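You operate a simulated robot arm through the tools that you are given. There is no shell and no other tool. Be economical: measure what you need, move in short steps, check, and stop when the job is done.

You are at the controls of a simulated robot arm. One attempt, no reset.

## Task
Firm the yellow seed pot flat, then sow cress thinly on it.
Fine: presser and tin back where they stood, lid back on the tin. Set down upright: soil presser, what you pick out.
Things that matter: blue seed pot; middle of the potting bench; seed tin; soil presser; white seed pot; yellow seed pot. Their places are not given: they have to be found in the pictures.

The check looks at the end state, three seconds after you hand in, the way a careful person would. Anything else that was tipped, shoved, dropped, spilled or broken makes it a failure. Lids that push on must go on centred and level and be pressed home; caps that screw on are set level and turned clockwise until they are tight.

## Robot
A 7-joint arm with a two-finger parallel gripper, fixed in place. Base frame: the origin is at the foot of the arm, x ahead of it, y to its left, z up; the work surface is at about z = 85. Lengths are in cm, angles in rad, forces in N, time in s.
With the tool pointing down near the work surface it reaches from about 36 to 78 cm from the base axis. Its first joint turns from -2.897 to 2.897 rad. Payload 3.91 kg.
The TCP is the grasp point between the finger pads, 3 cm short of the fingertips. In the tool frame z runs along the fingers and y along their closing line. The gripper opens to 11 cm. The fingers are 2 cm wide and 1 cm thick; the gripper's body (4.8 by 11.2 cm) begins 5.5 cm behind the TCP.
Orientation is that of the tool frame in the base frame, as a unit quaternion [w, x, y, z]. With the fingers straight down and closing along the base's y, the tool's x points along the base's -x, its y along +y and its z along -z.

## Interface
- The arm moves only by the tool jog_arm. Its argument "increments" is text: rows parted by semicolons, each of 7 numbers parted by spaces: the shift along the tool's x, y, z in cm, then the turn, a rotation vector about the tool's x, y, z in rad, then the gripper command, from -1 (shut) to 1 (fully open), values between in proportion. In form: x y z wx wy wz jaw; .... A call has 1 to 8 rows; each row is the pose to reach, as a shift and turn from the pose commanded when the call began, along the tool's axes at that moment. Each row takes 0.2 s and may step no farther than 5 cm and 0.15 rad from the row before; otherwise, or with a gripper value out of range, the whole call is refused. A pose out of reach is approached as far as the arm can. The call stops where the force on the tool passes 40 N (or 10 N more than at its start, if that is more) or the arm is blocked; 0.2 s more then pass. Each finger travels about 15.3 cm/s and halts on what it meets, pressing with about 31 N; the grip force reading is that of the motor and also rises with nothing between the fingers. The clock runs only during rows and for 0.2 s after the last one: add rows that repeat a pose to give the fingers time. The reply holds the time, the measured pose of the TCP, the force on the tool along the base axes, the opening and the grip force, in the units named above and with some noise, with the torque about the TCP (base axes, N m) and any sound that the robot's microphone picked up.
- Cameras (640 x 400 px; columns grow to the right, rows downward): "scene" is fixed at [40.08, -64.44, 166.09]; the picture's right is [0.99, -0.14, 0.00], its down [-0.13, -0.91, -0.39] and it looks along [0.05, 0.39, -0.92] (base axes); focal length 302 px, centre (320, 200). "wrist" rides on the gripper at [7.7, 0.7, -11.5] in the tool frame; the picture's right is [-0.09, 1.00, 0.00], its down [-0.80, -0.07, -0.59] and it looks along [-0.59, -0.05, 0.80] (tool axes); focal length 270 px, centre (320, 200).
- camera(camera): a new picture of that camera. The clock stands still meanwhile.
- move_column(by): slides the trunk up (or, below 0, down) by that many cm; the arm rides with it, the base frame stays. It gives what a move gives, with no picture.
- probe_pixels(camera, pixels): for up to 12 pixels [column, row] of the newest picture of that camera ("zoom" is the newest enlarged one), the place [x, y, z] in the base frame of the surface seen there, good to about 0.2 cm, but the place of the scene camera against the robot may be out by one fixed shift of up to 2.5 cm in any direction. The clock stands still meanwhile.
- zoom(camera, box): a new picture of the part [left, top, right, bottom] of that camera's present view, enlarged. The clock stands still meanwhile.
- finish_job(): hands the job in; it is judged then, once.

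Go step by step. Measure first, check grasps and placings, and put right what went wrong. The budget is 80 turns and 46 pictures, counting those below and the enlarged ones. Unless the task says otherwise, let go and move clear before handing in, and close with one line.

The tools are called as a command line: name --argument value ..., lists and objects as JSON in quotes. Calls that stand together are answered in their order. jog_arm: Moves the arm, as the interface text tells. Its arguments: {"type":"object","properties":{"increments":{"type":"string"}},"required":["increments"]} The other tools are called the same way: move_column (by) slides the trunk up or down; camera (camera) takes a picture; probe_pixels (camera, pixels) gives the place of the surface under pixels of a picture; zoom (camera, box) takes an enlarged picture of a part of a camera's view; finish_job () hands the job in.

At the start:

```text
time_s: 0.0
eef_pos: [19.93, -36.73, 122.08]
ee_rot: [0.0, 0.0, 1.0, 0.0]
contact_force: [-0.1, 0.7, 0.0]
ft_torque: [0.01, -0.02, 0.02]
gripper_width: 11.0
gripper_force: 0.2
trunk travel left (down, up): [-57.5, 3.5]
```

scene: 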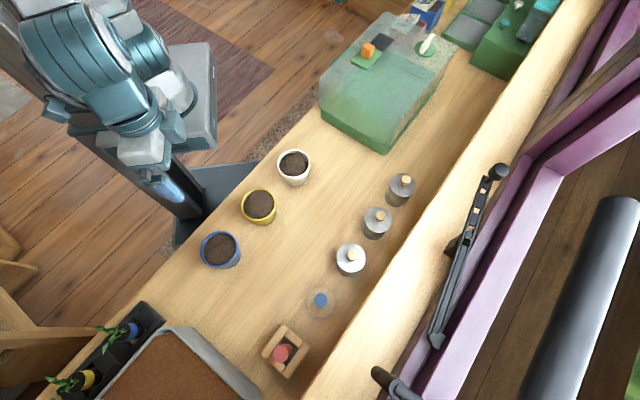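
wrist: 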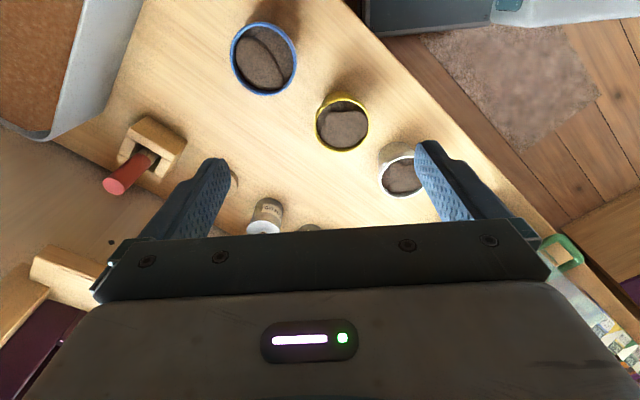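

The scene shows three pots (blue 220,250; yellow 259,206; white 293,167), three tins near (350,258), (376,222), (400,188), a clear thing with a blue knob (320,300) and a wooden holder with a red piece (282,352). I'll enlarge them and probe.

zoom --camera "scene" --box '[250, 160, 430, 380]'

zoom --camera "wrist" --box '[90, 10, 450, 240]'

probe_pixels --camera "scene" --pixels '[[220, 250], [259, 206], [293, 165], [352, 255], [378, 215], [406, 181], [320, 299], [282, 352], [300, 240]]'

probe_pixels --camera "wrist" --pixels '[[264, 60], [342, 130], [400, 180], [117, 186], [262, 228], [267, 205], [152, 130], [210, 120]]'

```text
1.82 times, centred on (340, 270) of scene
```

zoom: 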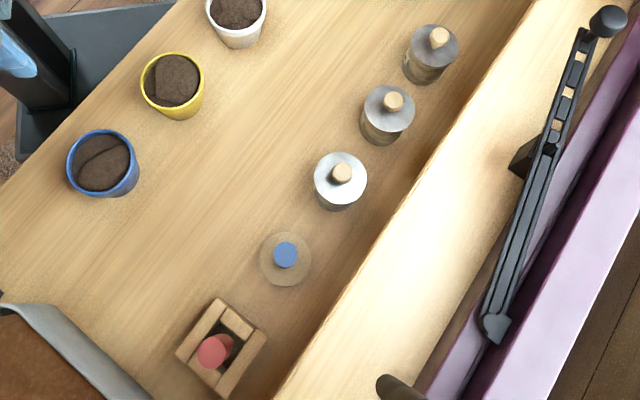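

```text
1.74 times, centred on (270, 125) of wrist
```

zoom: 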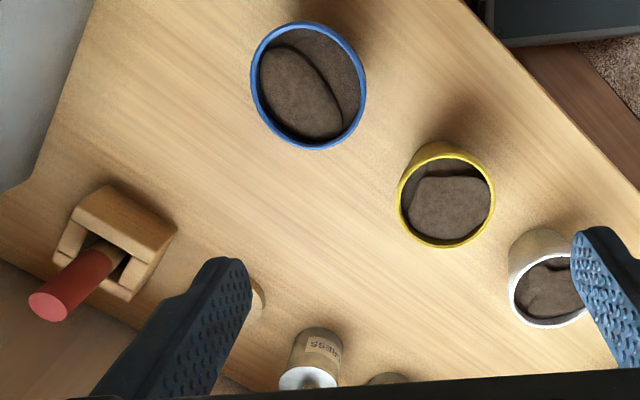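

```text
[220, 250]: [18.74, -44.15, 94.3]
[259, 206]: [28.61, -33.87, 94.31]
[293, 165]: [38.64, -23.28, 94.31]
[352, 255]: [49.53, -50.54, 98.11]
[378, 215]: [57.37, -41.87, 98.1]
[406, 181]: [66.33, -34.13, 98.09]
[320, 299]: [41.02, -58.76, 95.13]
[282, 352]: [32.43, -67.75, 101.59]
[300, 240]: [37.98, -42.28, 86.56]
```

```text
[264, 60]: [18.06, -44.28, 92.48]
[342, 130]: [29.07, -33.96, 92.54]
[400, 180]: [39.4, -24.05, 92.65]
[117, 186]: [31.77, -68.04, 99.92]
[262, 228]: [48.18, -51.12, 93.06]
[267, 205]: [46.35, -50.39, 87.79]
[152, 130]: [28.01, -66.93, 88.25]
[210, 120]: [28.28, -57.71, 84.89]
```

The wrist label at the nearest tin (48,-51) seems to read CRESS; the others are hidden. I'll move ahead to read all the tins and view the clear object and presser.

jog_arm --increments "-3 -2 0 0 0 0 1; -6 -4 0 0 0 0 1; -9 -6 0 0 0 0 1; -12 -8 0 0 0 0 1; -15 -10 0 0 0 0 1; -15 -10 0 0 0 0 1"

camera --camera "wrist"

```text
time_s: 1.4
eef_pos: [35.0, -46.68, 122.11]
ee_rot: [0.0, 0.0, 1.0, 0.001]
contact_force: [0.4, -0.1, -0.3]
ft_torque: [0.0, 0.0, 0.0]
gripper_width: 10.99
gripper_force: 0.0
trunk travel left (down, up): [-57.5, 3.5]
```

```text
41 pictures are left
```

wrist: 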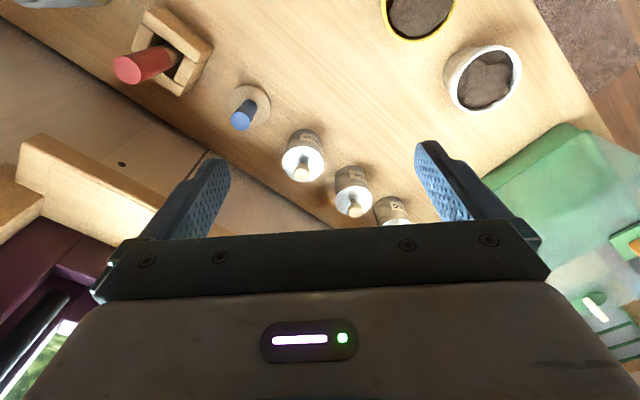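

zoom --camera "wrist" --box '[270, 115, 430, 230]'

zoom --camera "wrist" --box '[100, 5, 320, 145]'

probe_pixels --camera "wrist" --pixels '[[242, 120], [260, 95], [300, 175], [293, 150], [313, 152], [322, 170], [286, 165], [126, 70], [165, 50], [200, 47], [185, 85], [155, 15]]'

```text
3.48 times, centred on (350, 172) of wrist
```

zoom: 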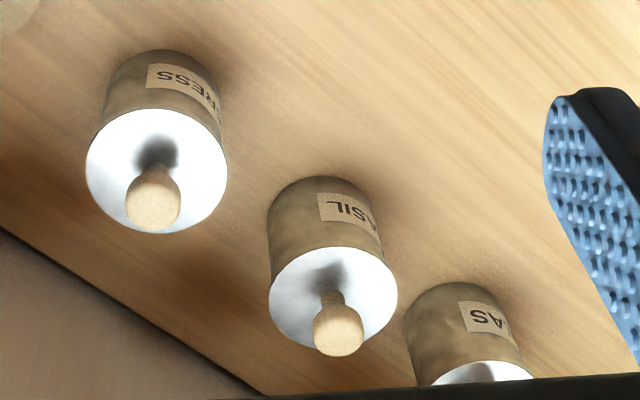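

```text
2.86 times, centred on (210, 75) of wrist
```

zoom: 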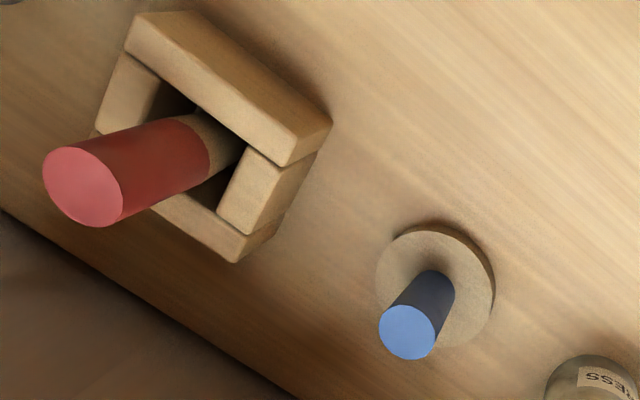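

```text
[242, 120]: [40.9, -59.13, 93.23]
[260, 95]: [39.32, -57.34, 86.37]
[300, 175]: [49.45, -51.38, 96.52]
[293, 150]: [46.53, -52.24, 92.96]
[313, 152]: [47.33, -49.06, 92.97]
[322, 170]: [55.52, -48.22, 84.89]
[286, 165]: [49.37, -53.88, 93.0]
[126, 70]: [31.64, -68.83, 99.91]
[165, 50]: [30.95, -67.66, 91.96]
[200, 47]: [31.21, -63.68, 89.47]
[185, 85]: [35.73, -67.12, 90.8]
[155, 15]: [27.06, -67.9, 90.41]
```

The labels read CRESS (near, ~48.4,-51.3), BASIL and …AS; the flat disc with blue handle (41,-58.5) is the soil presser, and the red one is a dibber in its stand. Next I look into the yellow pot from nearby.

jog_arm --increments "2 2.54 2.4 0 0 0 1; 4 5.1 4.8 0 0 0 1; 6 7.6 7.2 0 0 0 1; 8 10.2 9.6 0 0 0 1; 10 12.7 12 0 0 0 1; 10 12.7 12 0 0 0 1"

zoom --camera "wrist" --box '[200, 40, 440, 190]'

```text
time_s: 2.8
eef_pos: [24.79, -34.03, 110.08]
ee_rot: [0.001, 0.0, 1.0, 0.0]
contact_force: [0.4, -0.4, 0.5]
ft_torque: [-0.01, 0.01, 0.01]
gripper_width: 11.02
gripper_force: 0.1
trunk travel left (down, up): [-57.5, 3.5]
```

```text
2.67 times, centred on (320, 115) of wrist
```

zoom: 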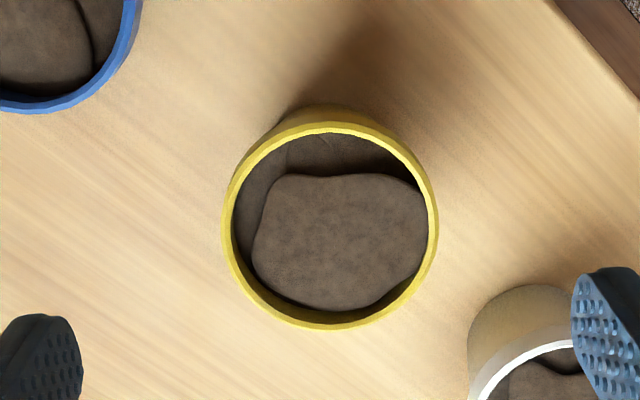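

probe_pixels --camera "zoom" --pixels '[[228, 225], [432, 215], [330, 325], [330, 128], [340, 220], [290, 200], [390, 200], [330, 290], [300, 150], [245, 215], [330, 155], [390, 165]]'

```text
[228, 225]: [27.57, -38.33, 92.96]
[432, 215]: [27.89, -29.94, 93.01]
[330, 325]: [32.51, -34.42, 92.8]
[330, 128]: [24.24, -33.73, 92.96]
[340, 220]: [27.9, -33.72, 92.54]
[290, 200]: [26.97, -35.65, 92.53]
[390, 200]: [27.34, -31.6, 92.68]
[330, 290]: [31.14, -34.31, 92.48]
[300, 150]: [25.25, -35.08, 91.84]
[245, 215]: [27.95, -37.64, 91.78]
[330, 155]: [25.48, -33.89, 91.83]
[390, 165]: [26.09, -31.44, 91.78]
```

Yellow pot: centre about (28.3,-34.1), rim z 93, soil floor 91.8 with a lump to 92.6. Next I move in front of the presser for an accurate view.

jog_arm --increments "-1.7 -4.1 0 0 0 0 1; -3.4 -8.2 0 0 0 0 1; -5.1 -12.3 0 0 0 0 1; -6.8 -16.4 0 0 0 0 1; -8.5 -20.5 1 0 0 0 1; -10.2 -24.8 2 0 0 0 0.4; -10.2 -24.8 2 0 0 0 0.3"

zoom --camera "wrist" --box '[160, 20, 480, 220]'

```text
time_s: 4.4
eef_pos: [35.26, -58.73, 108.07]
ee_rot: [0.0, 0.0, 1.0, -0.001]
contact_force: [-0.4, 0.2, 1.0]
ft_torque: [-0.02, -0.03, 0.01]
gripper_width: 7.14
gripper_force: 0.1
trunk travel left (down, up): [-57.5, 3.5]
```

```text
2.00 times, centred on (320, 120) of wrist
```

zoom: 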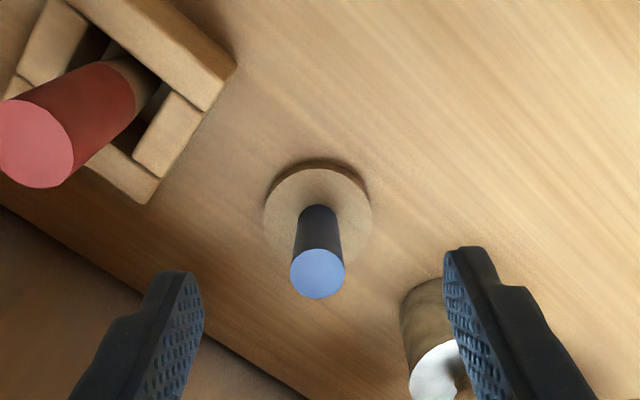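

probe_pixels --camera "zoom" --pixels '[[318, 274], [293, 272], [343, 272], [318, 252], [318, 296], [266, 215], [370, 215], [318, 172], [318, 215], [318, 240], [420, 145]]'

```text
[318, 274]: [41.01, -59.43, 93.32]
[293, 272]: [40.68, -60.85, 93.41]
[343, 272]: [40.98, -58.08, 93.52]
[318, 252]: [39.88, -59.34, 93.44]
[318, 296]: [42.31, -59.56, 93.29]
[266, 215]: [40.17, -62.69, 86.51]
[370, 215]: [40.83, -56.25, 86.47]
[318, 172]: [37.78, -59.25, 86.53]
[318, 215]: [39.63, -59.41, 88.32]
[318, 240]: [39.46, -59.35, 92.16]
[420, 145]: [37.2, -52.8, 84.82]
```

Presser axis (41.0,-59.4), disc radius 3.2, handle top 93.4. I check the height of the ledge behind it before descending.

probe_pixels --camera "scene" --pixels '[[350, 330], [400, 270], [440, 215], [325, 350], [360, 300], [340, 320]]'

jog_arm --increments "-3 -0.3 3 0 0 0 0.3; -5.75 -0.7 6 0 0 0 0.3; -5.75 -0.7 10 0 0 0 0.3; -5.75 -0.7 10 0 0 0 0.3"

```text
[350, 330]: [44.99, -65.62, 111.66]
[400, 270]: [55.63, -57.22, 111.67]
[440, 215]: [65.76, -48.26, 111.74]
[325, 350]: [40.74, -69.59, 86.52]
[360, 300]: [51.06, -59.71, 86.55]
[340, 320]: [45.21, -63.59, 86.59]
```

```text
time_s: 5.4
eef_pos: [40.86, -59.55, 97.97]
ee_rot: [0.0, 0.0, 1.0, 0.0]
contact_force: [-0.5, -0.2, 0.5]
ft_torque: [-0.01, -0.03, 0.0]
gripper_width: 7.15
gripper_force: 0.0
trunk travel left (down, up): [-57.5, 3.5]
```

The ledge at z≈110 runs close by along direction (0.79,0.62), so I turn the tool 0.9 rad to set its wide side parallel to the ledge before descending.

jog_arm --increments "-0.07 0.08 0 0 0 0.15 0.3; -0.14 0.12 0 0 0 0.3 0.3; -0.14 0.12 0 0 0 0.45 0.3; -0.14 0.12 0 0 0 0.6 0.3; -0.14 0.12 0 0 0 0.75 0.3; -0.14 0.12 0 0 0 0.9 0.3; -0.14 0.12 0 0 0 0.9 0.3"

camera --camera "wrist"

```text
time_s: 7.0
eef_pos: [41.0, -59.26, 98.02]
ee_rot: [0.0, 0.435, 0.9, 0.0]
contact_force: [0.6, -0.5, -0.4]
ft_torque: [0.05, 0.0, 0.0]
gripper_width: 7.14
gripper_force: 0.0
trunk travel left (down, up): [-57.5, 3.5]
```

```text
36 pictures are left
```

wrist: 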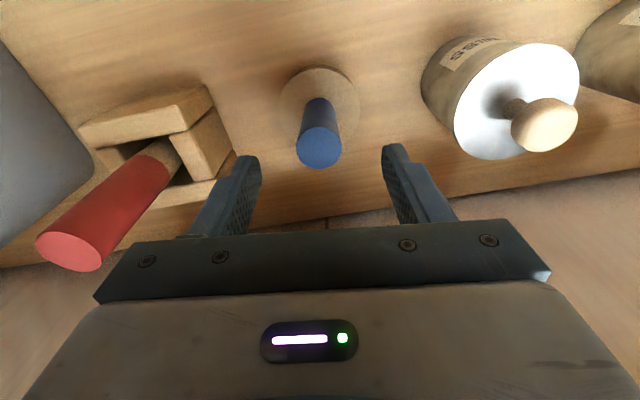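

probe_pixels --camera "wrist" --pixels '[[320, 149], [299, 146], [341, 148], [320, 165], [320, 132]]'

```text
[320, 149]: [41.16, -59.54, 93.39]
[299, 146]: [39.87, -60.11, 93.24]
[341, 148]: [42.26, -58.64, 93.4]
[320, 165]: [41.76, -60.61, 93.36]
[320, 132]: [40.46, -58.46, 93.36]
```

Handle centre is (41.1,-59.5), within 0.25 cm of the TCP. Descending and gripping.

jog_arm --increments "-0.25 -0.07 3 0 0 0 0.3; -0.25 -0.07 6 0 0 0 0.3; -0.25 -0.07 7.5 0 0 0 0.3; -0.25 -0.07 7.5 0 0 0 0.3; -0.25 -0.07 7.5 0 0 0 -1; -0.25 -0.07 7.5 0 0 0 -1; -0.25 -0.07 7.5 0 0 0 -1"

```text
time_s: 8.6
eef_pos: [41.05, -59.61, 90.59]
ee_rot: [0.0, 0.436, 0.9, 0.0]
contact_force: [0.5, 0.1, 0.5]
ft_torque: [-0.03, 0.01, 0.03]
gripper_width: 2.86
gripper_force: 31.1
trunk travel left (down, up): [-57.5, 3.5]
```

Gripped (2.86 wide). Lifting and carrying the presser over the yellow pot.

jog_arm --increments "0 0 -4.5 0 0 0 -1; 0 0 -9 0 0 0 -1; 4.65 0.97 -10.5 0 0 0 -1; 9.3 1.94 -10.5 0 0 0 -1; 13.95 2.92 -10.5 0 0 0 -1; 18.6 3.89 -10.5 0 0 0 -1; 23.25 4.86 -10.5 0 0 0 -1; 27.9 5.83 -10.5 0 0 0 -1"

camera --camera "wrist"

```text
time_s: 10.4
eef_pos: [28.43, -34.08, 101.03]
ee_rot: [0.001, 0.435, 0.9, -0.001]
contact_force: [-0.8, 0.4, -1.6]
ft_torque: [-0.03, -0.01, -0.03]
gripper_width: 2.84
gripper_force: 31.1
trunk travel left (down, up): [-57.5, 3.5]
```

```text
35 pictures are left
```

wrist: 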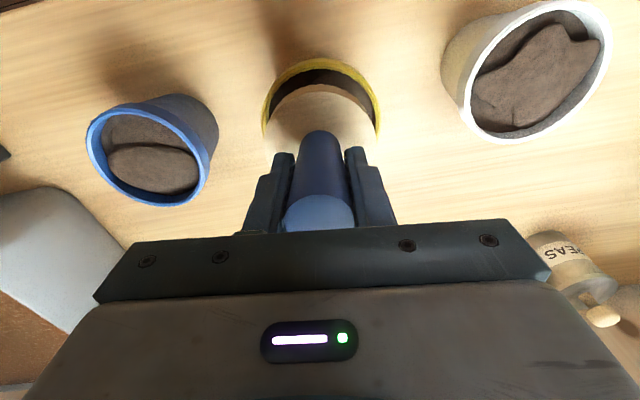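

probe_pixels --camera "wrist" --pixels '[[318, 63], [270, 95], [371, 95], [266, 112], [377, 112], [285, 75], [355, 75]]'

```text
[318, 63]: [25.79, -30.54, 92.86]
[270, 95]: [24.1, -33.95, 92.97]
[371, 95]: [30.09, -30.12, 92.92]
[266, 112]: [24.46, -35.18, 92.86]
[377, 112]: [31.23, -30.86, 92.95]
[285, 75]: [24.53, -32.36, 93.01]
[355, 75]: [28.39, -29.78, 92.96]
```

Pot centre refined to (28.25,-33.9). I align and press down slowly, watching the force.

jog_arm --increments "0.25 -0.03 1 0 0 0 -1; 0.25 -0.03 2 0 0 0 -1; 0.25 -0.03 2.5 0 0 0 -1; 0.25 -0.03 2.8 0 0 0 -1; 0.25 -0.03 3.0 0 0 0 -1; 0.25 -0.03 3.2 0 0 0 -1"

```text
time_s: 11.8
eef_pos: [28.2, -33.89, 97.91]
ee_rot: [0.0, 0.436, 0.9, 0.0]
contact_force: [1.1, 1.2, 15.6]
ft_torque: [0.48, 0.48, -0.09]
gripper_width: 2.86
gripper_force: 30.9
trunk travel left (down, up): [-57.5, 3.5]
```

Contact with 15.6 N at z 97.9; press a bit further.

jog_arm --increments "0 0 0.15 0 0 0 -1; 0 0 0.3 0 0 0 -1; 0 0 0.4 0 0 0 -1; 0 0 0.4 0 0 0 -1; 0 0 0.4 0 0 0 -1"

```text
time_s: 13.0
eef_pos: [28.18, -33.96, 97.38]
ee_rot: [0.001, 0.435, 0.9, -0.001]
contact_force: [4.3, -2.5, 18.5]
ft_torque: [0.08, 0.13, -0.02]
gripper_width: 2.78
gripper_force: 31.3
trunk travel left (down, up): [-57.5, 3.5]
```

Force now 18.5 N with little torque, disc at soil-floor level. Lift and look.

jog_arm --increments "0 0 -3 0 0 0 -1; 0 0 -6 0 0 0 -1; -3 0 -10 0 0 0 -1; -5 0 -13 0 0 0 -1; -5 0 -13 0 0 0 -1"

zoom --camera "wrist" --box '[160, 0, 480, 200]'

```text
time_s: 14.2
eef_pos: [31.16, -37.83, 110.51]
ee_rot: [0.0, 0.436, 0.9, 0.0]
contact_force: [-0.1, -0.2, -1.3]
ft_torque: [0.01, 0.02, 0.02]
gripper_width: 2.79
gripper_force: 31.2
trunk travel left (down, up): [-57.5, 3.5]
```

```text
2.00 times, centred on (320, 100) of wrist
```

zoom: 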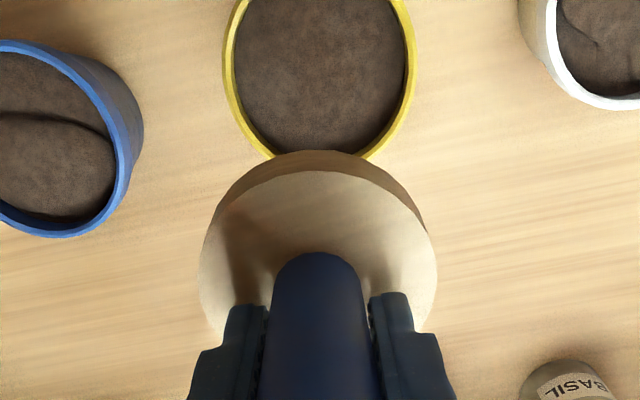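

The soil looks flat; I verify its heights.

probe_pixels --camera "zoom" --pixels '[[320, 20], [320, 70], [320, 120], [320, 145], [250, 70], [390, 70], [260, 110], [380, 110], [270, 30], [370, 30], [244, 55], [400, 55]]'

```text
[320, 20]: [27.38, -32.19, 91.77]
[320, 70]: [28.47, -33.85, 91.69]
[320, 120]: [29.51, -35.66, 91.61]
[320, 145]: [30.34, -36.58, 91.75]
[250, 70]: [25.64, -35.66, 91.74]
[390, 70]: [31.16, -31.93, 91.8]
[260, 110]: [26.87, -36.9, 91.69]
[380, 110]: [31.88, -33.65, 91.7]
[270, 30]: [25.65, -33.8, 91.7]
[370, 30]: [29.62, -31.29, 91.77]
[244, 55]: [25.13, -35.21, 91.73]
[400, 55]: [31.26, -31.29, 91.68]
```

All within 91.6–91.8: flat. Carrying the presser back over its home at (41.05,-59.6).

jog_arm --increments "-4.64 -1.15 0 0 0 0 -1; -9.28 -2.3 0 0 0 0 -1; -13.9 -3.46 2 0 0 0 -1; -18.55 -4.6 4 0 0 0 -1; -23.2 -5.76 6 0 0 0 -1; -23.2 -5.76 11 0 0 0 -1; -23.2 -5.76 15 0 0 0 -1; -23.2 -5.76 17.5 0 0 0 -1"

zoom --camera "wrist" --box '[160, 20, 480, 220]'

```text
refused: row 3 steps farther than a row can; nothing moved
```

```text
2.00 times, centred on (320, 120) of wrist
```

zoom: 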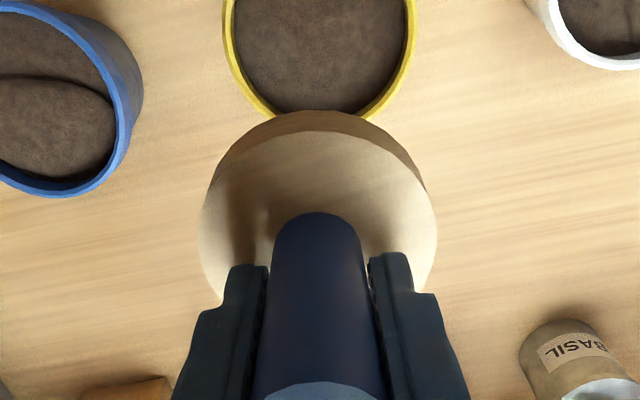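

jog_arm --increments "-4.64 -1.15 0 0 0 0 -1; -9.28 -2.3 0 0 0 0 -1; -13.9 -3.46 0 0 0 0 -1; -18.55 -4.6 0 0 0 0 -1; -23.2 -5.76 0 0 0 0 -1; -23.2 -5.76 5 0 0 0 -1; -23.2 -5.76 10 0 0 0 -1; -23.2 -5.76 15 0 0 0 -1"

probe_pixels --camera "zoom" --pixels '[[210, 220], [428, 220], [320, 142], [320, 190]]'

```text
time_s: 16.0
eef_pos: [41.16, -59.65, 95.39]
ee_rot: [0.0, 0.436, 0.9, 0.0]
contact_force: [-0.2, 0.5, -0.9]
ft_torque: [-0.01, -0.03, 0.0]
gripper_width: 2.82
gripper_force: 31.3
trunk travel left (down, up): [-57.5, 3.5]
```

```text
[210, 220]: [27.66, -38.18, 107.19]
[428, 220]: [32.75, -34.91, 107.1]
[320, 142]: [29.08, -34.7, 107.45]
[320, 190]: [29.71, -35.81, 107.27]
```

The disc slid about 0.9 cm up in the grip, so contact is expected near TCP z 89.7. I lower gently.

jog_arm --increments "0.09 -0.05 2 0 0 0 -1; 0.09 -0.05 4 0 0 0 -1; 0.09 -0.05 4.8 0 0 0 -1; 0.09 -0.05 5.2 0 0 0 -1; 0.09 -0.05 5.2 0 0 0 -1"

zoom --camera "wrist" --box '[160, 20, 480, 220]'

```text
time_s: 17.2
eef_pos: [41.06, -59.58, 90.29]
ee_rot: [-0.001, 0.435, 0.9, 0.0]
contact_force: [0.7, 1.1, -0.2]
ft_torque: [0.0, 0.0, -0.02]
gripper_width: 2.8
gripper_force: 30.5
trunk travel left (down, up): [-57.5, 3.5]
```

```text
2.00 times, centred on (320, 120) of wrist
```

zoom: 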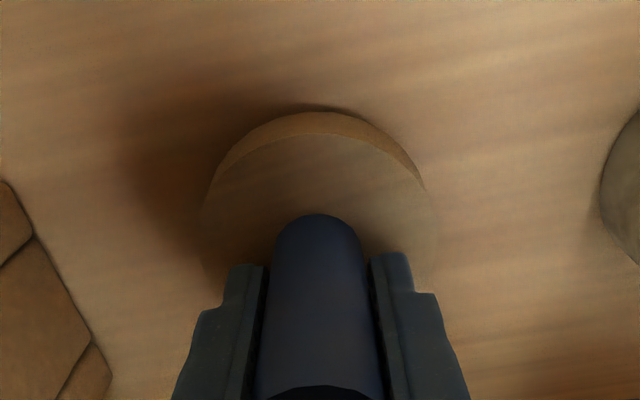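

Not touching yet; lowering in small steps to contact.

jog_arm --increments "0 0 0.2 0 0 0 -1; 0 0 0.4 0 0 0 -1; 0 0 0.5 0 0 0 -1; 0 0 0.6 0 0 0 -1; 0 0 0.6 0 0 0 -1"

```text
time_s: 18.4
eef_pos: [41.04, -59.48, 89.86]
ee_rot: [0.002, 0.436, 0.9, -0.001]
contact_force: [-2.4, 2.0, 21.6]
ft_torque: [-0.36, -0.24, -0.08]
gripper_width: 2.81
gripper_force: 30.8
trunk travel left (down, up): [-57.5, 3.5]
```

Seated (21.6 N). Ease up slightly, release, and lift straight off.

jog_arm --increments "0 0 0.42 0 0 0 -1; 0 0 0.38 0 0 0 0.2; 0 0 0.38 0 0 0 0.3; 0 0 0.38 0 0 0 0.3; 0 0 -4 0 0 0 0.3; 0 0 -8 0 0 0 0.3; 0 0 -12 0 0 0 0.3; 0 0 -12 0 0 0 0.3"

camera --camera "wrist"

```text
time_s: 20.2
eef_pos: [41.28, -59.54, 101.6]
ee_rot: [-0.001, 0.435, 0.9, 0.001]
contact_force: [0.2, 0.7, 0.2]
ft_torque: [0.02, 0.0, 0.0]
gripper_width: 7.17
gripper_force: 0.0
trunk travel left (down, up): [-57.5, 3.5]
```

```text
31 pictures are left
```

wrist: 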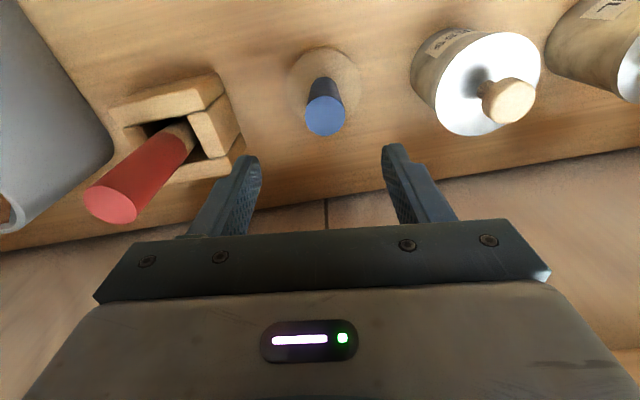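

The presser stands upright; I check its place and measure the cress tin.

probe_pixels --camera "wrist" --pixels '[[325, 117], [325, 132], [308, 117], [344, 117], [508, 102], [481, 90], [490, 35], [435, 75], [538, 70], [465, 130], [500, 120], [480, 85]]'

zoom --camera "wrist" --box '[390, 10, 610, 150]'

```text
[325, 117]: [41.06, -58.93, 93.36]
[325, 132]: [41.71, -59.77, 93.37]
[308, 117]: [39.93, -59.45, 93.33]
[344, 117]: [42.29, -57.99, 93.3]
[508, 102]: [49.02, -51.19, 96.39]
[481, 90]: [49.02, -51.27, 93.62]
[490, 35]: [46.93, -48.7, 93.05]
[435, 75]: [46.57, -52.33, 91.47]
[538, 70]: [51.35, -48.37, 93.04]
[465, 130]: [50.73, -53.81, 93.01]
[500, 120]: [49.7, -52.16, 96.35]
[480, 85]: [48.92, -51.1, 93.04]
```

```text
2.86 times, centred on (500, 80) of wrist
```

zoom: 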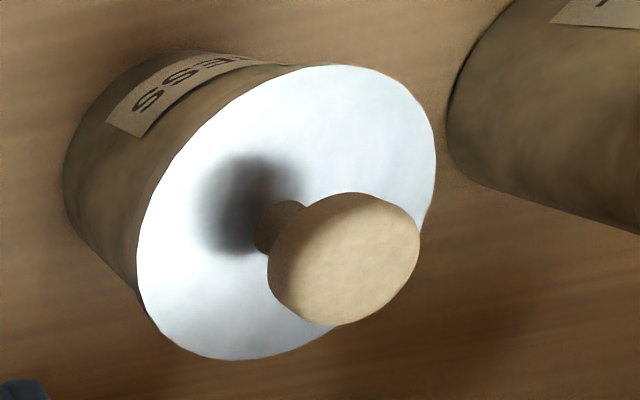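

The presser is home. The cress tin has its axis near (49.0,-51.1), lid top z 93.0 and knob top 96.4; I move above its knob.

jog_arm --increments "0.6 3.8 0 0 0 0 0.1; 1.2 7.6 0 0 0 0 0.1; 1.8 11.3 0 0 0 0 0.1; 1.8 11.3 0 0 0 0 0.1"

camera --camera "wrist"

```text
time_s: 21.2
eef_pos: [48.79, -51.2, 101.66]
ee_rot: [0.0, 0.435, 0.901, 0.0]
contact_force: [0.5, -0.5, -0.2]
ft_torque: [-0.02, 0.01, 0.02]
gripper_width: 6.05
gripper_force: 0.1
trunk travel left (down, up): [-57.5, 3.5]
```

```text
29 pictures are left
```

wrist: 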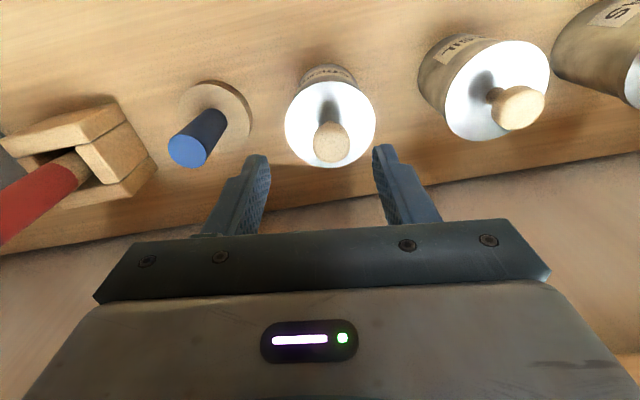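

probe_pixels --camera "wrist" --pixels '[[331, 143], [315, 143], [347, 143], [331, 158], [331, 128], [287, 120], [374, 120], [330, 84], [330, 75], [310, 72]]'

```text
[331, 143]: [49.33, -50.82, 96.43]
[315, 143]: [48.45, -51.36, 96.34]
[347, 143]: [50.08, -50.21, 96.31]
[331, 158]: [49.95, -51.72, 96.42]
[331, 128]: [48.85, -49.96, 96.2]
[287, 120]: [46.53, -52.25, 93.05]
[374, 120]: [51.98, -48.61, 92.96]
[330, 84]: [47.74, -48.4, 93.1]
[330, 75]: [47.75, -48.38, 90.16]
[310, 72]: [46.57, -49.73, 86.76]
```

Knob centre about (49.35,-50.85). Descend to z 96.3 (fingertips just above the lid) and grip.

jog_arm --increments "-0.07 0.66 0 0 0 0 0.1; -0.07 0.66 3 0 0 0 0.1; -0.07 0.66 5 0 0 0 0.1; -0.07 0.66 5.35 0 0 0 0.1; -0.07 0.66 5.35 0 0 0 -1; -0.07 0.66 5.35 0 0 0 -1; -0.07 0.66 5.35 0 0 0 -1"

```text
time_s: 22.8
eef_pos: [49.42, -50.77, 96.31]
ee_rot: [-0.001, 0.435, 0.9, 0.0]
contact_force: [0.8, -1.2, 0.1]
ft_torque: [0.0, 0.02, -0.02]
gripper_width: 2.4
gripper_force: 31.2
trunk travel left (down, up): [-57.5, 3.5]
heard: snap
```

Gripped at 2.4 cm, a snap was heard. I lift gently and watch.

jog_arm --increments "0 0 -0.3 0 0 0 -1; 0 0 -0.7 0 0 0 -1; 0 0 -1.2 0 0 0 -1; 0 0 -1.2 0 0 0 -1"

zoom --camera "wrist" --box '[200, 40, 440, 190]'

```text
time_s: 23.8
eef_pos: [49.45, -50.83, 97.58]
ee_rot: [0.0, 0.435, 0.901, 0.0]
contact_force: [-0.3, -0.2, 0.1]
ft_torque: [-0.01, 0.02, 0.01]
gripper_width: 2.4
gripper_force: 30.4
trunk travel left (down, up): [-57.5, 3.5]
```

```text
2.67 times, centred on (320, 115) of wrist
```

zoom: 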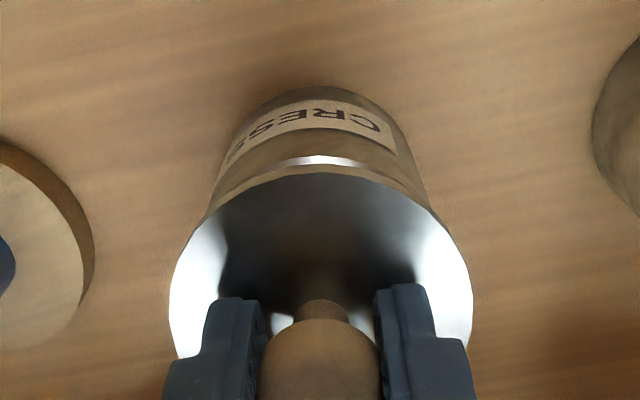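

The lid seems to be coming off (bright rim below it). Lift further and look.

jog_arm --increments "0 0 -2 0 0 0 -1; 0 0 -5 0 0 0 -1; 0 0 -8 0 0 0 -1; 0 0 -8 0 0 0 -1"

camera --camera "wrist"

zoom --camera "scene" --box '[250, 160, 430, 280]'

```text
time_s: 24.8
eef_pos: [49.4, -50.79, 105.56]
ee_rot: [0.0, 0.435, 0.9, 0.001]
contact_force: [0.4, 1.0, -0.5]
ft_torque: [-0.02, 0.0, -0.04]
gripper_width: 2.38
gripper_force: 30.9
trunk travel left (down, up): [-57.5, 3.5]
```

```text
27 pictures are left
```

wrist: 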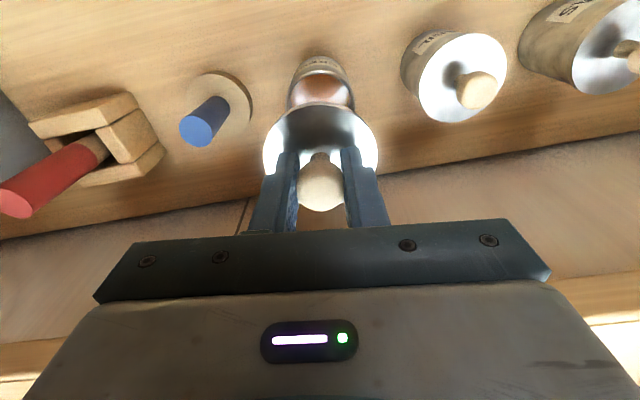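

```text
3.33 times, centred on (340, 220) of scene
```

zoom: 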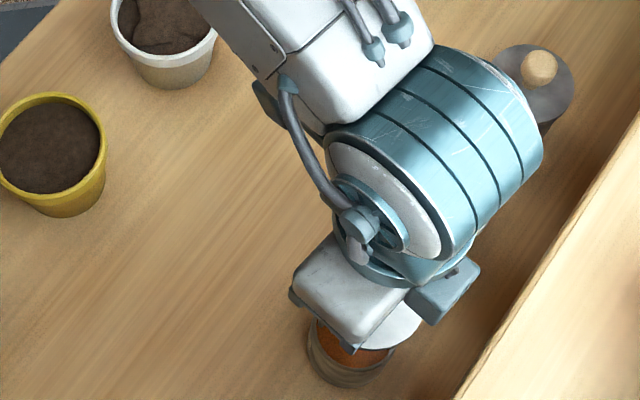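

The lid is off and orange seeds show in the tin. I set the lid down at a free spot near (42,-41).

jog_arm --increments "4.1 0.1 0 0 0 0 -1; 8.2 0.2 0 0 0 0 -1; 12.27 0.28 0 0 0 0 -1; 12.27 0.28 5 0 0 0 -1; 12.27 0.28 10 0 0 0 -1; 12.27 0.28 14 0 0 0 -1; 12.27 0.28 14 0 0 0 -1"

zoom --camera "wrist" --box '[200, 40, 440, 190]'

zoom --camera "scene" --box '[290, 200, 410, 280]'

```text
time_s: 26.4
eef_pos: [42.03, -41.11, 91.4]
ee_rot: [0.0, 0.436, 0.9, -0.001]
contact_force: [-0.1, -0.2, 0.4]
ft_torque: [0.0, -0.03, 0.03]
gripper_width: 2.37
gripper_force: 31.0
trunk travel left (down, up): [-57.5, 3.5]
```

```text
2.67 times, centred on (320, 115) of wrist
```

zoom: 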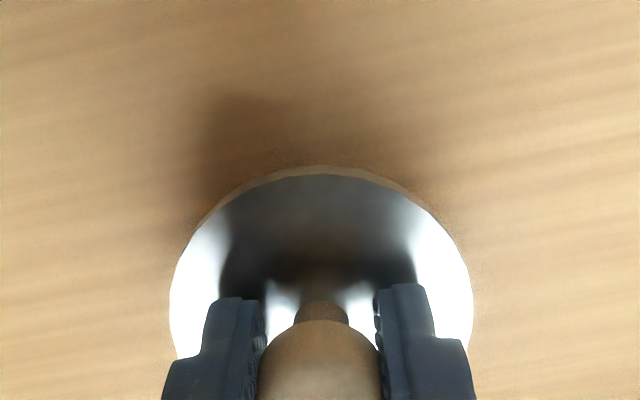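

```text
5.00 times, centred on (350, 240) of scene
```

zoom: 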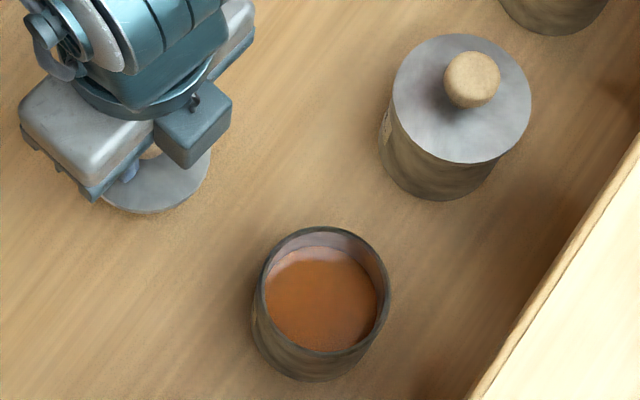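

The seeds stand not far below the rim (scene zoom centre 325,300). Probe the levels and lower the lid to contact.

probe_pixels --camera "zoom" --pixels '[[325, 305], [300, 290], [350, 320], [325, 232], [322, 345], [260, 290], [388, 300], [165, 195], [185, 175], [240, 140]]'

jog_arm --increments "0 0 1 0 0 0 -1; 0 0 1.6 0 0 0 -1; 0 0 2.0 0 0 0 -1; 0 0 2.3 0 0 0 -1; 0 0 2.3 0 0 0 -1"

```text
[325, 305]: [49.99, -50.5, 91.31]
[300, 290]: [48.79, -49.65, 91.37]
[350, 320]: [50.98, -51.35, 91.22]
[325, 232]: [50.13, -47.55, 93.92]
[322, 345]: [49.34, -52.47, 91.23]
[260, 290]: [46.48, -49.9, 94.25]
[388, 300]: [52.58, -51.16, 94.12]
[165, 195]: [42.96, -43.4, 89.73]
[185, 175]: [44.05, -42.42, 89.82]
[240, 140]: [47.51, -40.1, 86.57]
```

```text
time_s: 27.6
eef_pos: [41.87, -41.05, 89.06]
ee_rot: [0.0, 0.435, 0.9, 0.0]
contact_force: [-0.3, -0.1, -0.9]
ft_torque: [0.01, -0.01, 0.01]
gripper_width: 2.41
gripper_force: 31.2
trunk travel left (down, up): [-57.5, 3.5]
```

Still no contact; lid is thin. Continue down in small steps.

jog_arm --increments "0 0 0.2 0 0 0 -1; 0 0 0.4 0 0 0 -1; 0 0 0.5 0 0 0 -1; 0 0 0.6 0 0 0 -1; 0 0 0.6 0 0 0 -1"

```text
time_s: 28.8
eef_pos: [42.06, -41.08, 88.72]
ee_rot: [0.002, 0.434, 0.901, -0.001]
contact_force: [0.2, -0.9, 12.1]
ft_torque: [0.07, 0.07, 0.02]
gripper_width: 2.4
gripper_force: 31.4
trunk travel left (down, up): [-57.5, 3.5]
```

Lid rests on the bench (12 N). Ease, release, rise, then go to the pouring spot for an empty rehearsal of the tilt.

jog_arm --increments "0 0 -0.25 0 0 0 -1; 0 0 -0.25 0 0 0 0.1; 0 0 -0.25 0 0 0 0.1; 0 0 -5 0 0 0 0.1; 0 0 -10 0 0 0 0.1; 3.4 -2.1 -12.5 0 0 0 0.1; 6.8 -4.2 -15 0 0 0 0.1; 10.17 -6.36 -16 0 0 0 0.1"

camera --camera "wrist"

jog_arm --increments "0 0 0 0 -0.15 0 0.1; 0 0 0 0 -0.3 0 0.1; 0 0 0 0 -0.45 0 0.1; 0 0 0 0 -0.6 0 0.1; 0 0 0 0 -0.75 0 0.1; 0 0 0 0 -0.9 0 0.1; 0 0 0 0 -1.05 0 0.1; 0 0 0 0 -1.2 0 0.1"

```text
time_s: 30.6
eef_pos: [30.63, -36.89, 104.5]
ee_rot: [0.0, 0.435, 0.9, -0.001]
contact_force: [0.0, 0.6, -0.8]
ft_torque: [0.01, -0.03, 0.01]
gripper_width: 6.05
gripper_force: 0.1
trunk travel left (down, up): [-57.5, 3.5]
```

```text
23 pictures are left
```

wrist: 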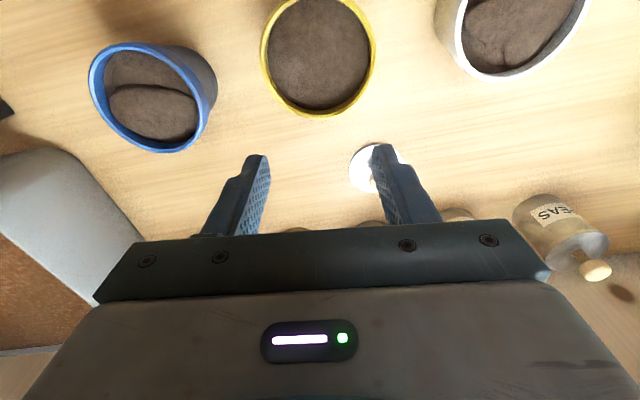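

```text
time_s: 32.4
eef_pos: [32.15, -39.36, 104.49]
ee_rot: [0.509, 0.359, 0.743, -0.245]
contact_force: [1.1, -0.1, 0.6]
ft_torque: [0.0, -0.01, -0.02]
gripper_width: 6.03
gripper_force: 0.1
out of reach, approached as far as the arm can: row 7, 8
trunk travel left (down, up): [-57.5, 3.5]
```

The orientation was reached but position slipped out ~3 cm: radial tilt is at the reach limit. I'll untilt and rehearse with the tool yawed back by 0.9 rad instead.

jog_arm --increments "0 0 0 0 0.15 0 0.1; 0 0 0 0 0.3 0 0.1; 0 0 0 0 0.45 0 0.1; 0 0 0 0 0.6 0 0.1; 0 0 0 0 0.75 0 0.1; 0 0 0 0 0.9 0 0.1; 0 0 0 0 1.05 0 0.1; 0 0 0 0 1.2 0 0.1"

jog_arm --increments "0 0 0 0 0 -0.15 0.1; 0 0 0 0 0 -0.3 0.1; 0 0 0 0 0 -0.45 0.1; 0 0 0 0 0 -0.6 0.1; 0 0 0 0 0 -0.75 0.1; 0 0 0 0 0 -0.9 0.1; 0 0 0 0 0 -0.9 0.1"

```text
time_s: 34.2
eef_pos: [32.17, -39.47, 104.47]
ee_rot: [-0.001, 0.435, 0.901, 0.0]
contact_force: [-0.3, -0.1, 0.0]
ft_torque: [0.0, 0.03, 0.0]
gripper_width: 6.04
gripper_force: 0.1
trunk travel left (down, up): [-57.5, 3.5]
```

```text
time_s: 35.8
eef_pos: [32.14, -39.49, 104.61]
ee_rot: [0.0, -0.001, 1.0, 0.0]
contact_force: [0.0, 0.3, -0.2]
ft_torque: [-0.02, 0.0, -0.01]
gripper_width: 6.06
gripper_force: 0.0
trunk travel left (down, up): [-57.5, 3.5]
```

jog_arm --increments "0 2 2 0 -0.15 0 0.1; 0 4 4 0 -0.3 0 0.1; 0 5.6 4 0 -0.45 0 0.1; 0 5.6 4 0 -0.6 0 0.1; 0 5.6 4 0 -0.75 0 0.1; 0 5.6 4 0 -0.9 0 0.1; 0 5.6 4 0 -1.05 0 0.1; 0 5.6 4 0 -1.2 0 0.1"

jog_arm --increments "0 0 0 0 -0.15 0 0.1; 0 0 0 0 -0.3 0 0.1; 0 0 0 0 -0.4 0 0.1; 0 0 0 0 -0.4 0 0.1"

camera --camera "scene"

```text
time_s: 37.6
eef_pos: [32.03, -33.83, 100.58]
ee_rot: [0.565, -0.001, 0.825, -0.001]
contact_force: [-0.7, 0.2, -0.5]
ft_torque: [0.0, 0.0, 0.0]
gripper_width: 6.06
gripper_force: 0.0
trunk travel left (down, up): [-57.5, 3.5]
```

```text
time_s: 38.6
eef_pos: [32.21, -33.68, 100.58]
ee_rot: [0.717, -0.003, 0.697, 0.002]
contact_force: [0.1, 0.5, -0.3]
ft_torque: [-0.01, 0.02, 0.02]
gripper_width: 6.04
gripper_force: 0.0
trunk travel left (down, up): [-57.5, 3.5]
```

```text
22 pictures are left
```

scene: 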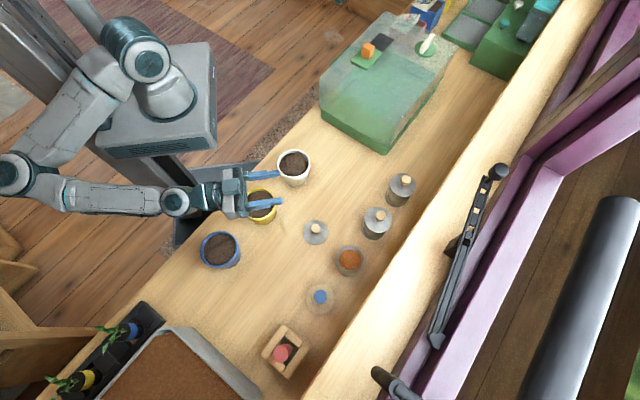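

Full 90° tilt is reachable with this yaw, everything else undisturbed. Now untilt and go to the cress tin.

jog_arm --increments "0 0 0 0 0.15 0 0.1; 0 0 0 0 0.3 0 0.1; 0 0 0 0 0.45 0 0.1; 0 0 0 0 0.6 0 0.1; 0 0 0 0 0.75 0 0.1; 0 0 0 0 0.9 0 0.1; 0 0 0 0 1.05 0 0.1; 0 0 0 0 1.2 0 0.1"

jog_arm --increments "0 0 0 0 0.15 0 0.1; 0 0 0 0 0.3 0 0.1; 0 0 0 0 0.4 0 0.1; 0 0 0 0 0.4 0 0.1"

```text
time_s: 40.4
eef_pos: [32.13, -33.87, 100.52]
ee_rot: [0.197, 0.0, 0.98, 0.0]
contact_force: [-0.7, -0.2, -0.1]
ft_torque: [0.03, -0.04, 0.02]
gripper_width: 6.05
gripper_force: 0.1
trunk travel left (down, up): [-57.5, 3.5]
```

```text
time_s: 41.4
eef_pos: [32.14, -33.85, 100.48]
ee_rot: [-0.001, 0.001, 1.0, 0.0]
contact_force: [-0.3, -0.5, -0.3]
ft_torque: [-0.02, 0.0, -0.02]
gripper_width: 6.06
gripper_force: 0.0
trunk travel left (down, up): [-57.5, 3.5]
```

jog_arm --increments "-2.2 -2.2 -3 0 0 0 0.1; -5.2 -5.1 -4 0 0 0 0.1; -8.2 -8.1 -4 0 0 0 0.5; -11.2 -11.1 -4 0 0 0 1; -14.2 -14.1 -4 0 0 0 1; -15.5 -17 -4 0 0 0 1; -15.5 -17 -4 0 0 0 1"

camera --camera "wrist"

```text
time_s: 43.0
eef_pos: [47.61, -50.79, 104.49]
ee_rot: [-0.001, 0.0, 1.0, 0.0]
contact_force: [-0.4, 0.9, -0.2]
ft_torque: [0.02, 0.01, -0.01]
gripper_width: 11.0
gripper_force: 0.0
trunk travel left (down, up): [-57.5, 3.5]
```

```text
21 pictures are left
```

wrist: 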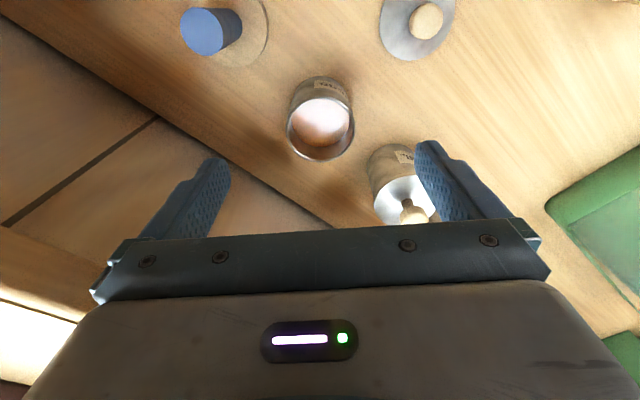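

probe_pixels --camera "wrist" --pixels '[[288, 125], [353, 125], [320, 159], [321, 99], [320, 115], [320, 125], [400, 190], [436, 20], [400, 20]]'

zoom --camera "wrist" --box '[260, 60, 380, 170]'

```text
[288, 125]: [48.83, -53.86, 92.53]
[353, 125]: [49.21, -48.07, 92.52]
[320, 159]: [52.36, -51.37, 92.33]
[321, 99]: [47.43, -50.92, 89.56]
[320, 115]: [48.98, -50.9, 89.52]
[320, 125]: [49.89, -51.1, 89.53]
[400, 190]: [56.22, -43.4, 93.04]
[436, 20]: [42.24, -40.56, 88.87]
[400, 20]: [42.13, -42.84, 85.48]
```

```text
3.64 times, centred on (320, 115) of wrist
```

zoom: 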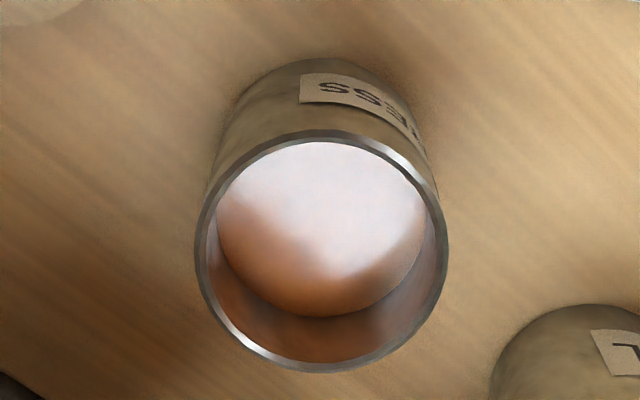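

Tin centre (49.4,-51.0), outer radius 3.0, rim 92.5, seeds at 89.5. Descend around it with full opening and grip at z 89.3.

jog_arm --increments "-1.8 -0.2 0 0 0 0 1; -1.8 -0.2 4.5 0 0 0 1; -1.8 -0.2 9 0 0 0 1; -1.8 -0.2 12.5 0 0 0 1; -1.8 -0.2 15.2 0 0 0 1; -1.8 -0.2 15.2 0 0 0 1"

jog_arm --increments "0 0 0 0 0 0 0.3; 0 0 0 0 0 0 0.1; 0 0 0 0 0 0 -0.1; 0 0 0 0 0 0 -1; 0 0 0 0 0 0 -1"

```text
time_s: 44.4
eef_pos: [49.53, -51.01, 89.38]
ee_rot: [0.0, 0.0, 1.0, 0.001]
contact_force: [-0.3, -0.1, 0.1]
ft_torque: [0.0, -0.02, -0.03]
gripper_width: 11.0
gripper_force: 0.1
trunk travel left (down, up): [-57.5, 3.5]
```

```text
time_s: 45.6
eef_pos: [49.45, -51.05, 89.42]
ee_rot: [0.001, 0.0, 1.0, 0.0]
contact_force: [0.2, 0.4, 0.4]
ft_torque: [0.01, -0.02, -0.01]
gripper_width: 6.3
gripper_force: 30.8
trunk travel left (down, up): [-57.5, 3.5]
```

Gripped (6.3). Lift straight up, then carry level to the pour position.

jog_arm --increments "0 0 -1 0 0 0 -1; 0 0 -4 0 0 0 -1; 0 0 -7 0 0 0 -1; 0 0 -10 0 0 0 -1; 0 0 -12 0 0 0 -1; 0 0 -12 0 0 0 -1"

jog_arm --increments "1.2 1.2 0 0 0 0 -1; 3.6 3.6 0 0 0 0 -1; 6.3 6.3 0 0 0 0 -1; 9 9 0 0 0 0 -1; 11.7 11.7 0 0 0 0 -1; 14.4 14.4 0 0 0 0 -1; 16.3 16.4 0 0 0 0 -1; 17.1 17.15 0 0 0 0 -1"

```text
time_s: 47.0
eef_pos: [49.52, -50.99, 101.25]
ee_rot: [-0.001, 0.0, 1.0, 0.0]
contact_force: [0.6, 0.3, -2.3]
ft_torque: [-0.01, 0.02, 0.02]
gripper_width: 6.32
gripper_force: 31.1
trunk travel left (down, up): [-57.5, 3.5]
```

```text
time_s: 48.8
eef_pos: [32.36, -33.93, 101.35]
ee_rot: [0.0, 0.0, 1.0, 0.0]
contact_force: [-0.8, 0.3, -2.4]
ft_torque: [0.0, -0.01, 0.0]
gripper_width: 6.28
gripper_force: 31.0
trunk travel left (down, up): [-57.5, 3.5]
```

At the pour position, tin level. Tilt to 0.7 rad first, lowering 1.5 cm, and look.

jog_arm --increments "0 0 0.3 0 -0.12 0 -1; 0 0 0.6 0 -0.25 0 -1; 0 0 0.9 0 -0.38 0 -1; 0 0 1.2 0 -0.5 0 -1; 0 0 1.5 0 -0.6 0 -1; 0 0 1.5 0 -0.7 0 -1"

zoom --camera "scene" --box '[210, 160, 330, 240]'

camera --camera "wrist"

```text
time_s: 50.2
eef_pos: [32.27, -33.87, 99.87]
ee_rot: [0.344, 0.001, 0.939, -0.001]
contact_force: [0.8, 0.7, -1.3]
ft_torque: [-0.01, -0.01, 0.01]
gripper_width: 6.28
gripper_force: 31.4
trunk travel left (down, up): [-57.5, 3.5]
```

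```text
5.00 times, centred on (270, 200) of scene
```

zoom: 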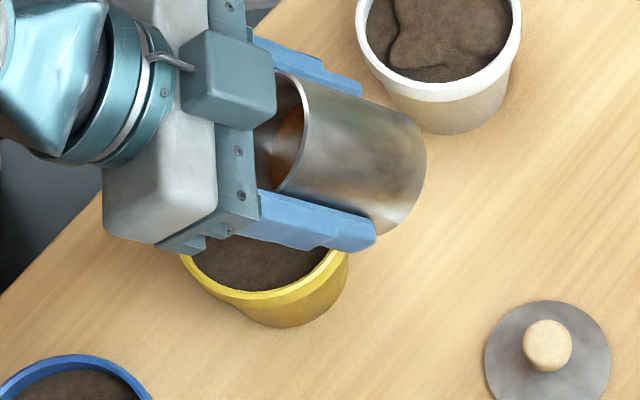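

```text
18 pictures are left
```

wrist: 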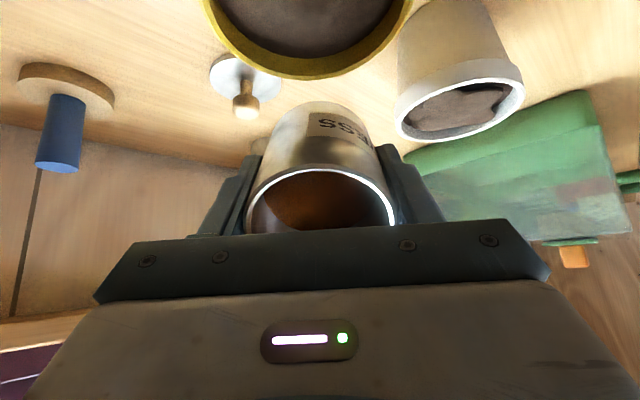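

probe_pixels --camera "wrist" --pixels '[[318, 166], [318, 175], [318, 190], [318, 215], [308, 30], [308, 72]]'

jog_arm --increments "0 0 0 0 -0.08 0 -1; 0 0 0 0 -0.15 0 -1; 0 0 0 0 -0.22 0 -1; 0 0 0 0 -0.22 0 -1"

zoom --camera "wrist" --box '[160, 0, 480, 240]'

```text
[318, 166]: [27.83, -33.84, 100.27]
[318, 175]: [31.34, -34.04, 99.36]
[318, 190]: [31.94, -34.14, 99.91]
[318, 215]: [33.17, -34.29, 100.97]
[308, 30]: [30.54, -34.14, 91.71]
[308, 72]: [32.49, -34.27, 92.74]
```

```text
time_s: 51.2
eef_pos: [32.39, -33.86, 99.75]
ee_rot: [0.444, -0.001, 0.896, 0.0]
contact_force: [-0.7, 0.1, -1.9]
ft_torque: [0.0, 0.02, 0.01]
gripper_width: 6.33
gripper_force: 31.0
trunk travel left (down, up): [-57.5, 3.5]
```

```text
1.67 times, centred on (320, 120) of wrist
```

zoom: 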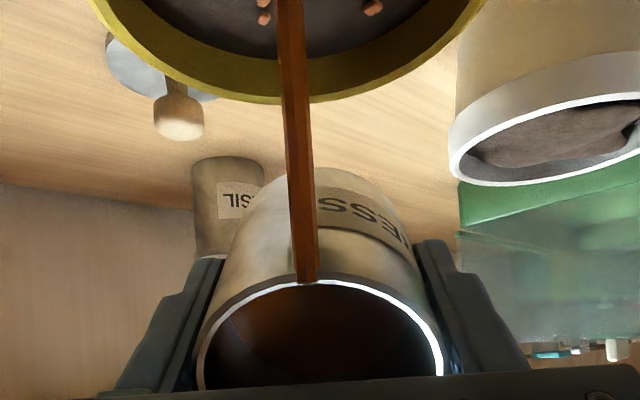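

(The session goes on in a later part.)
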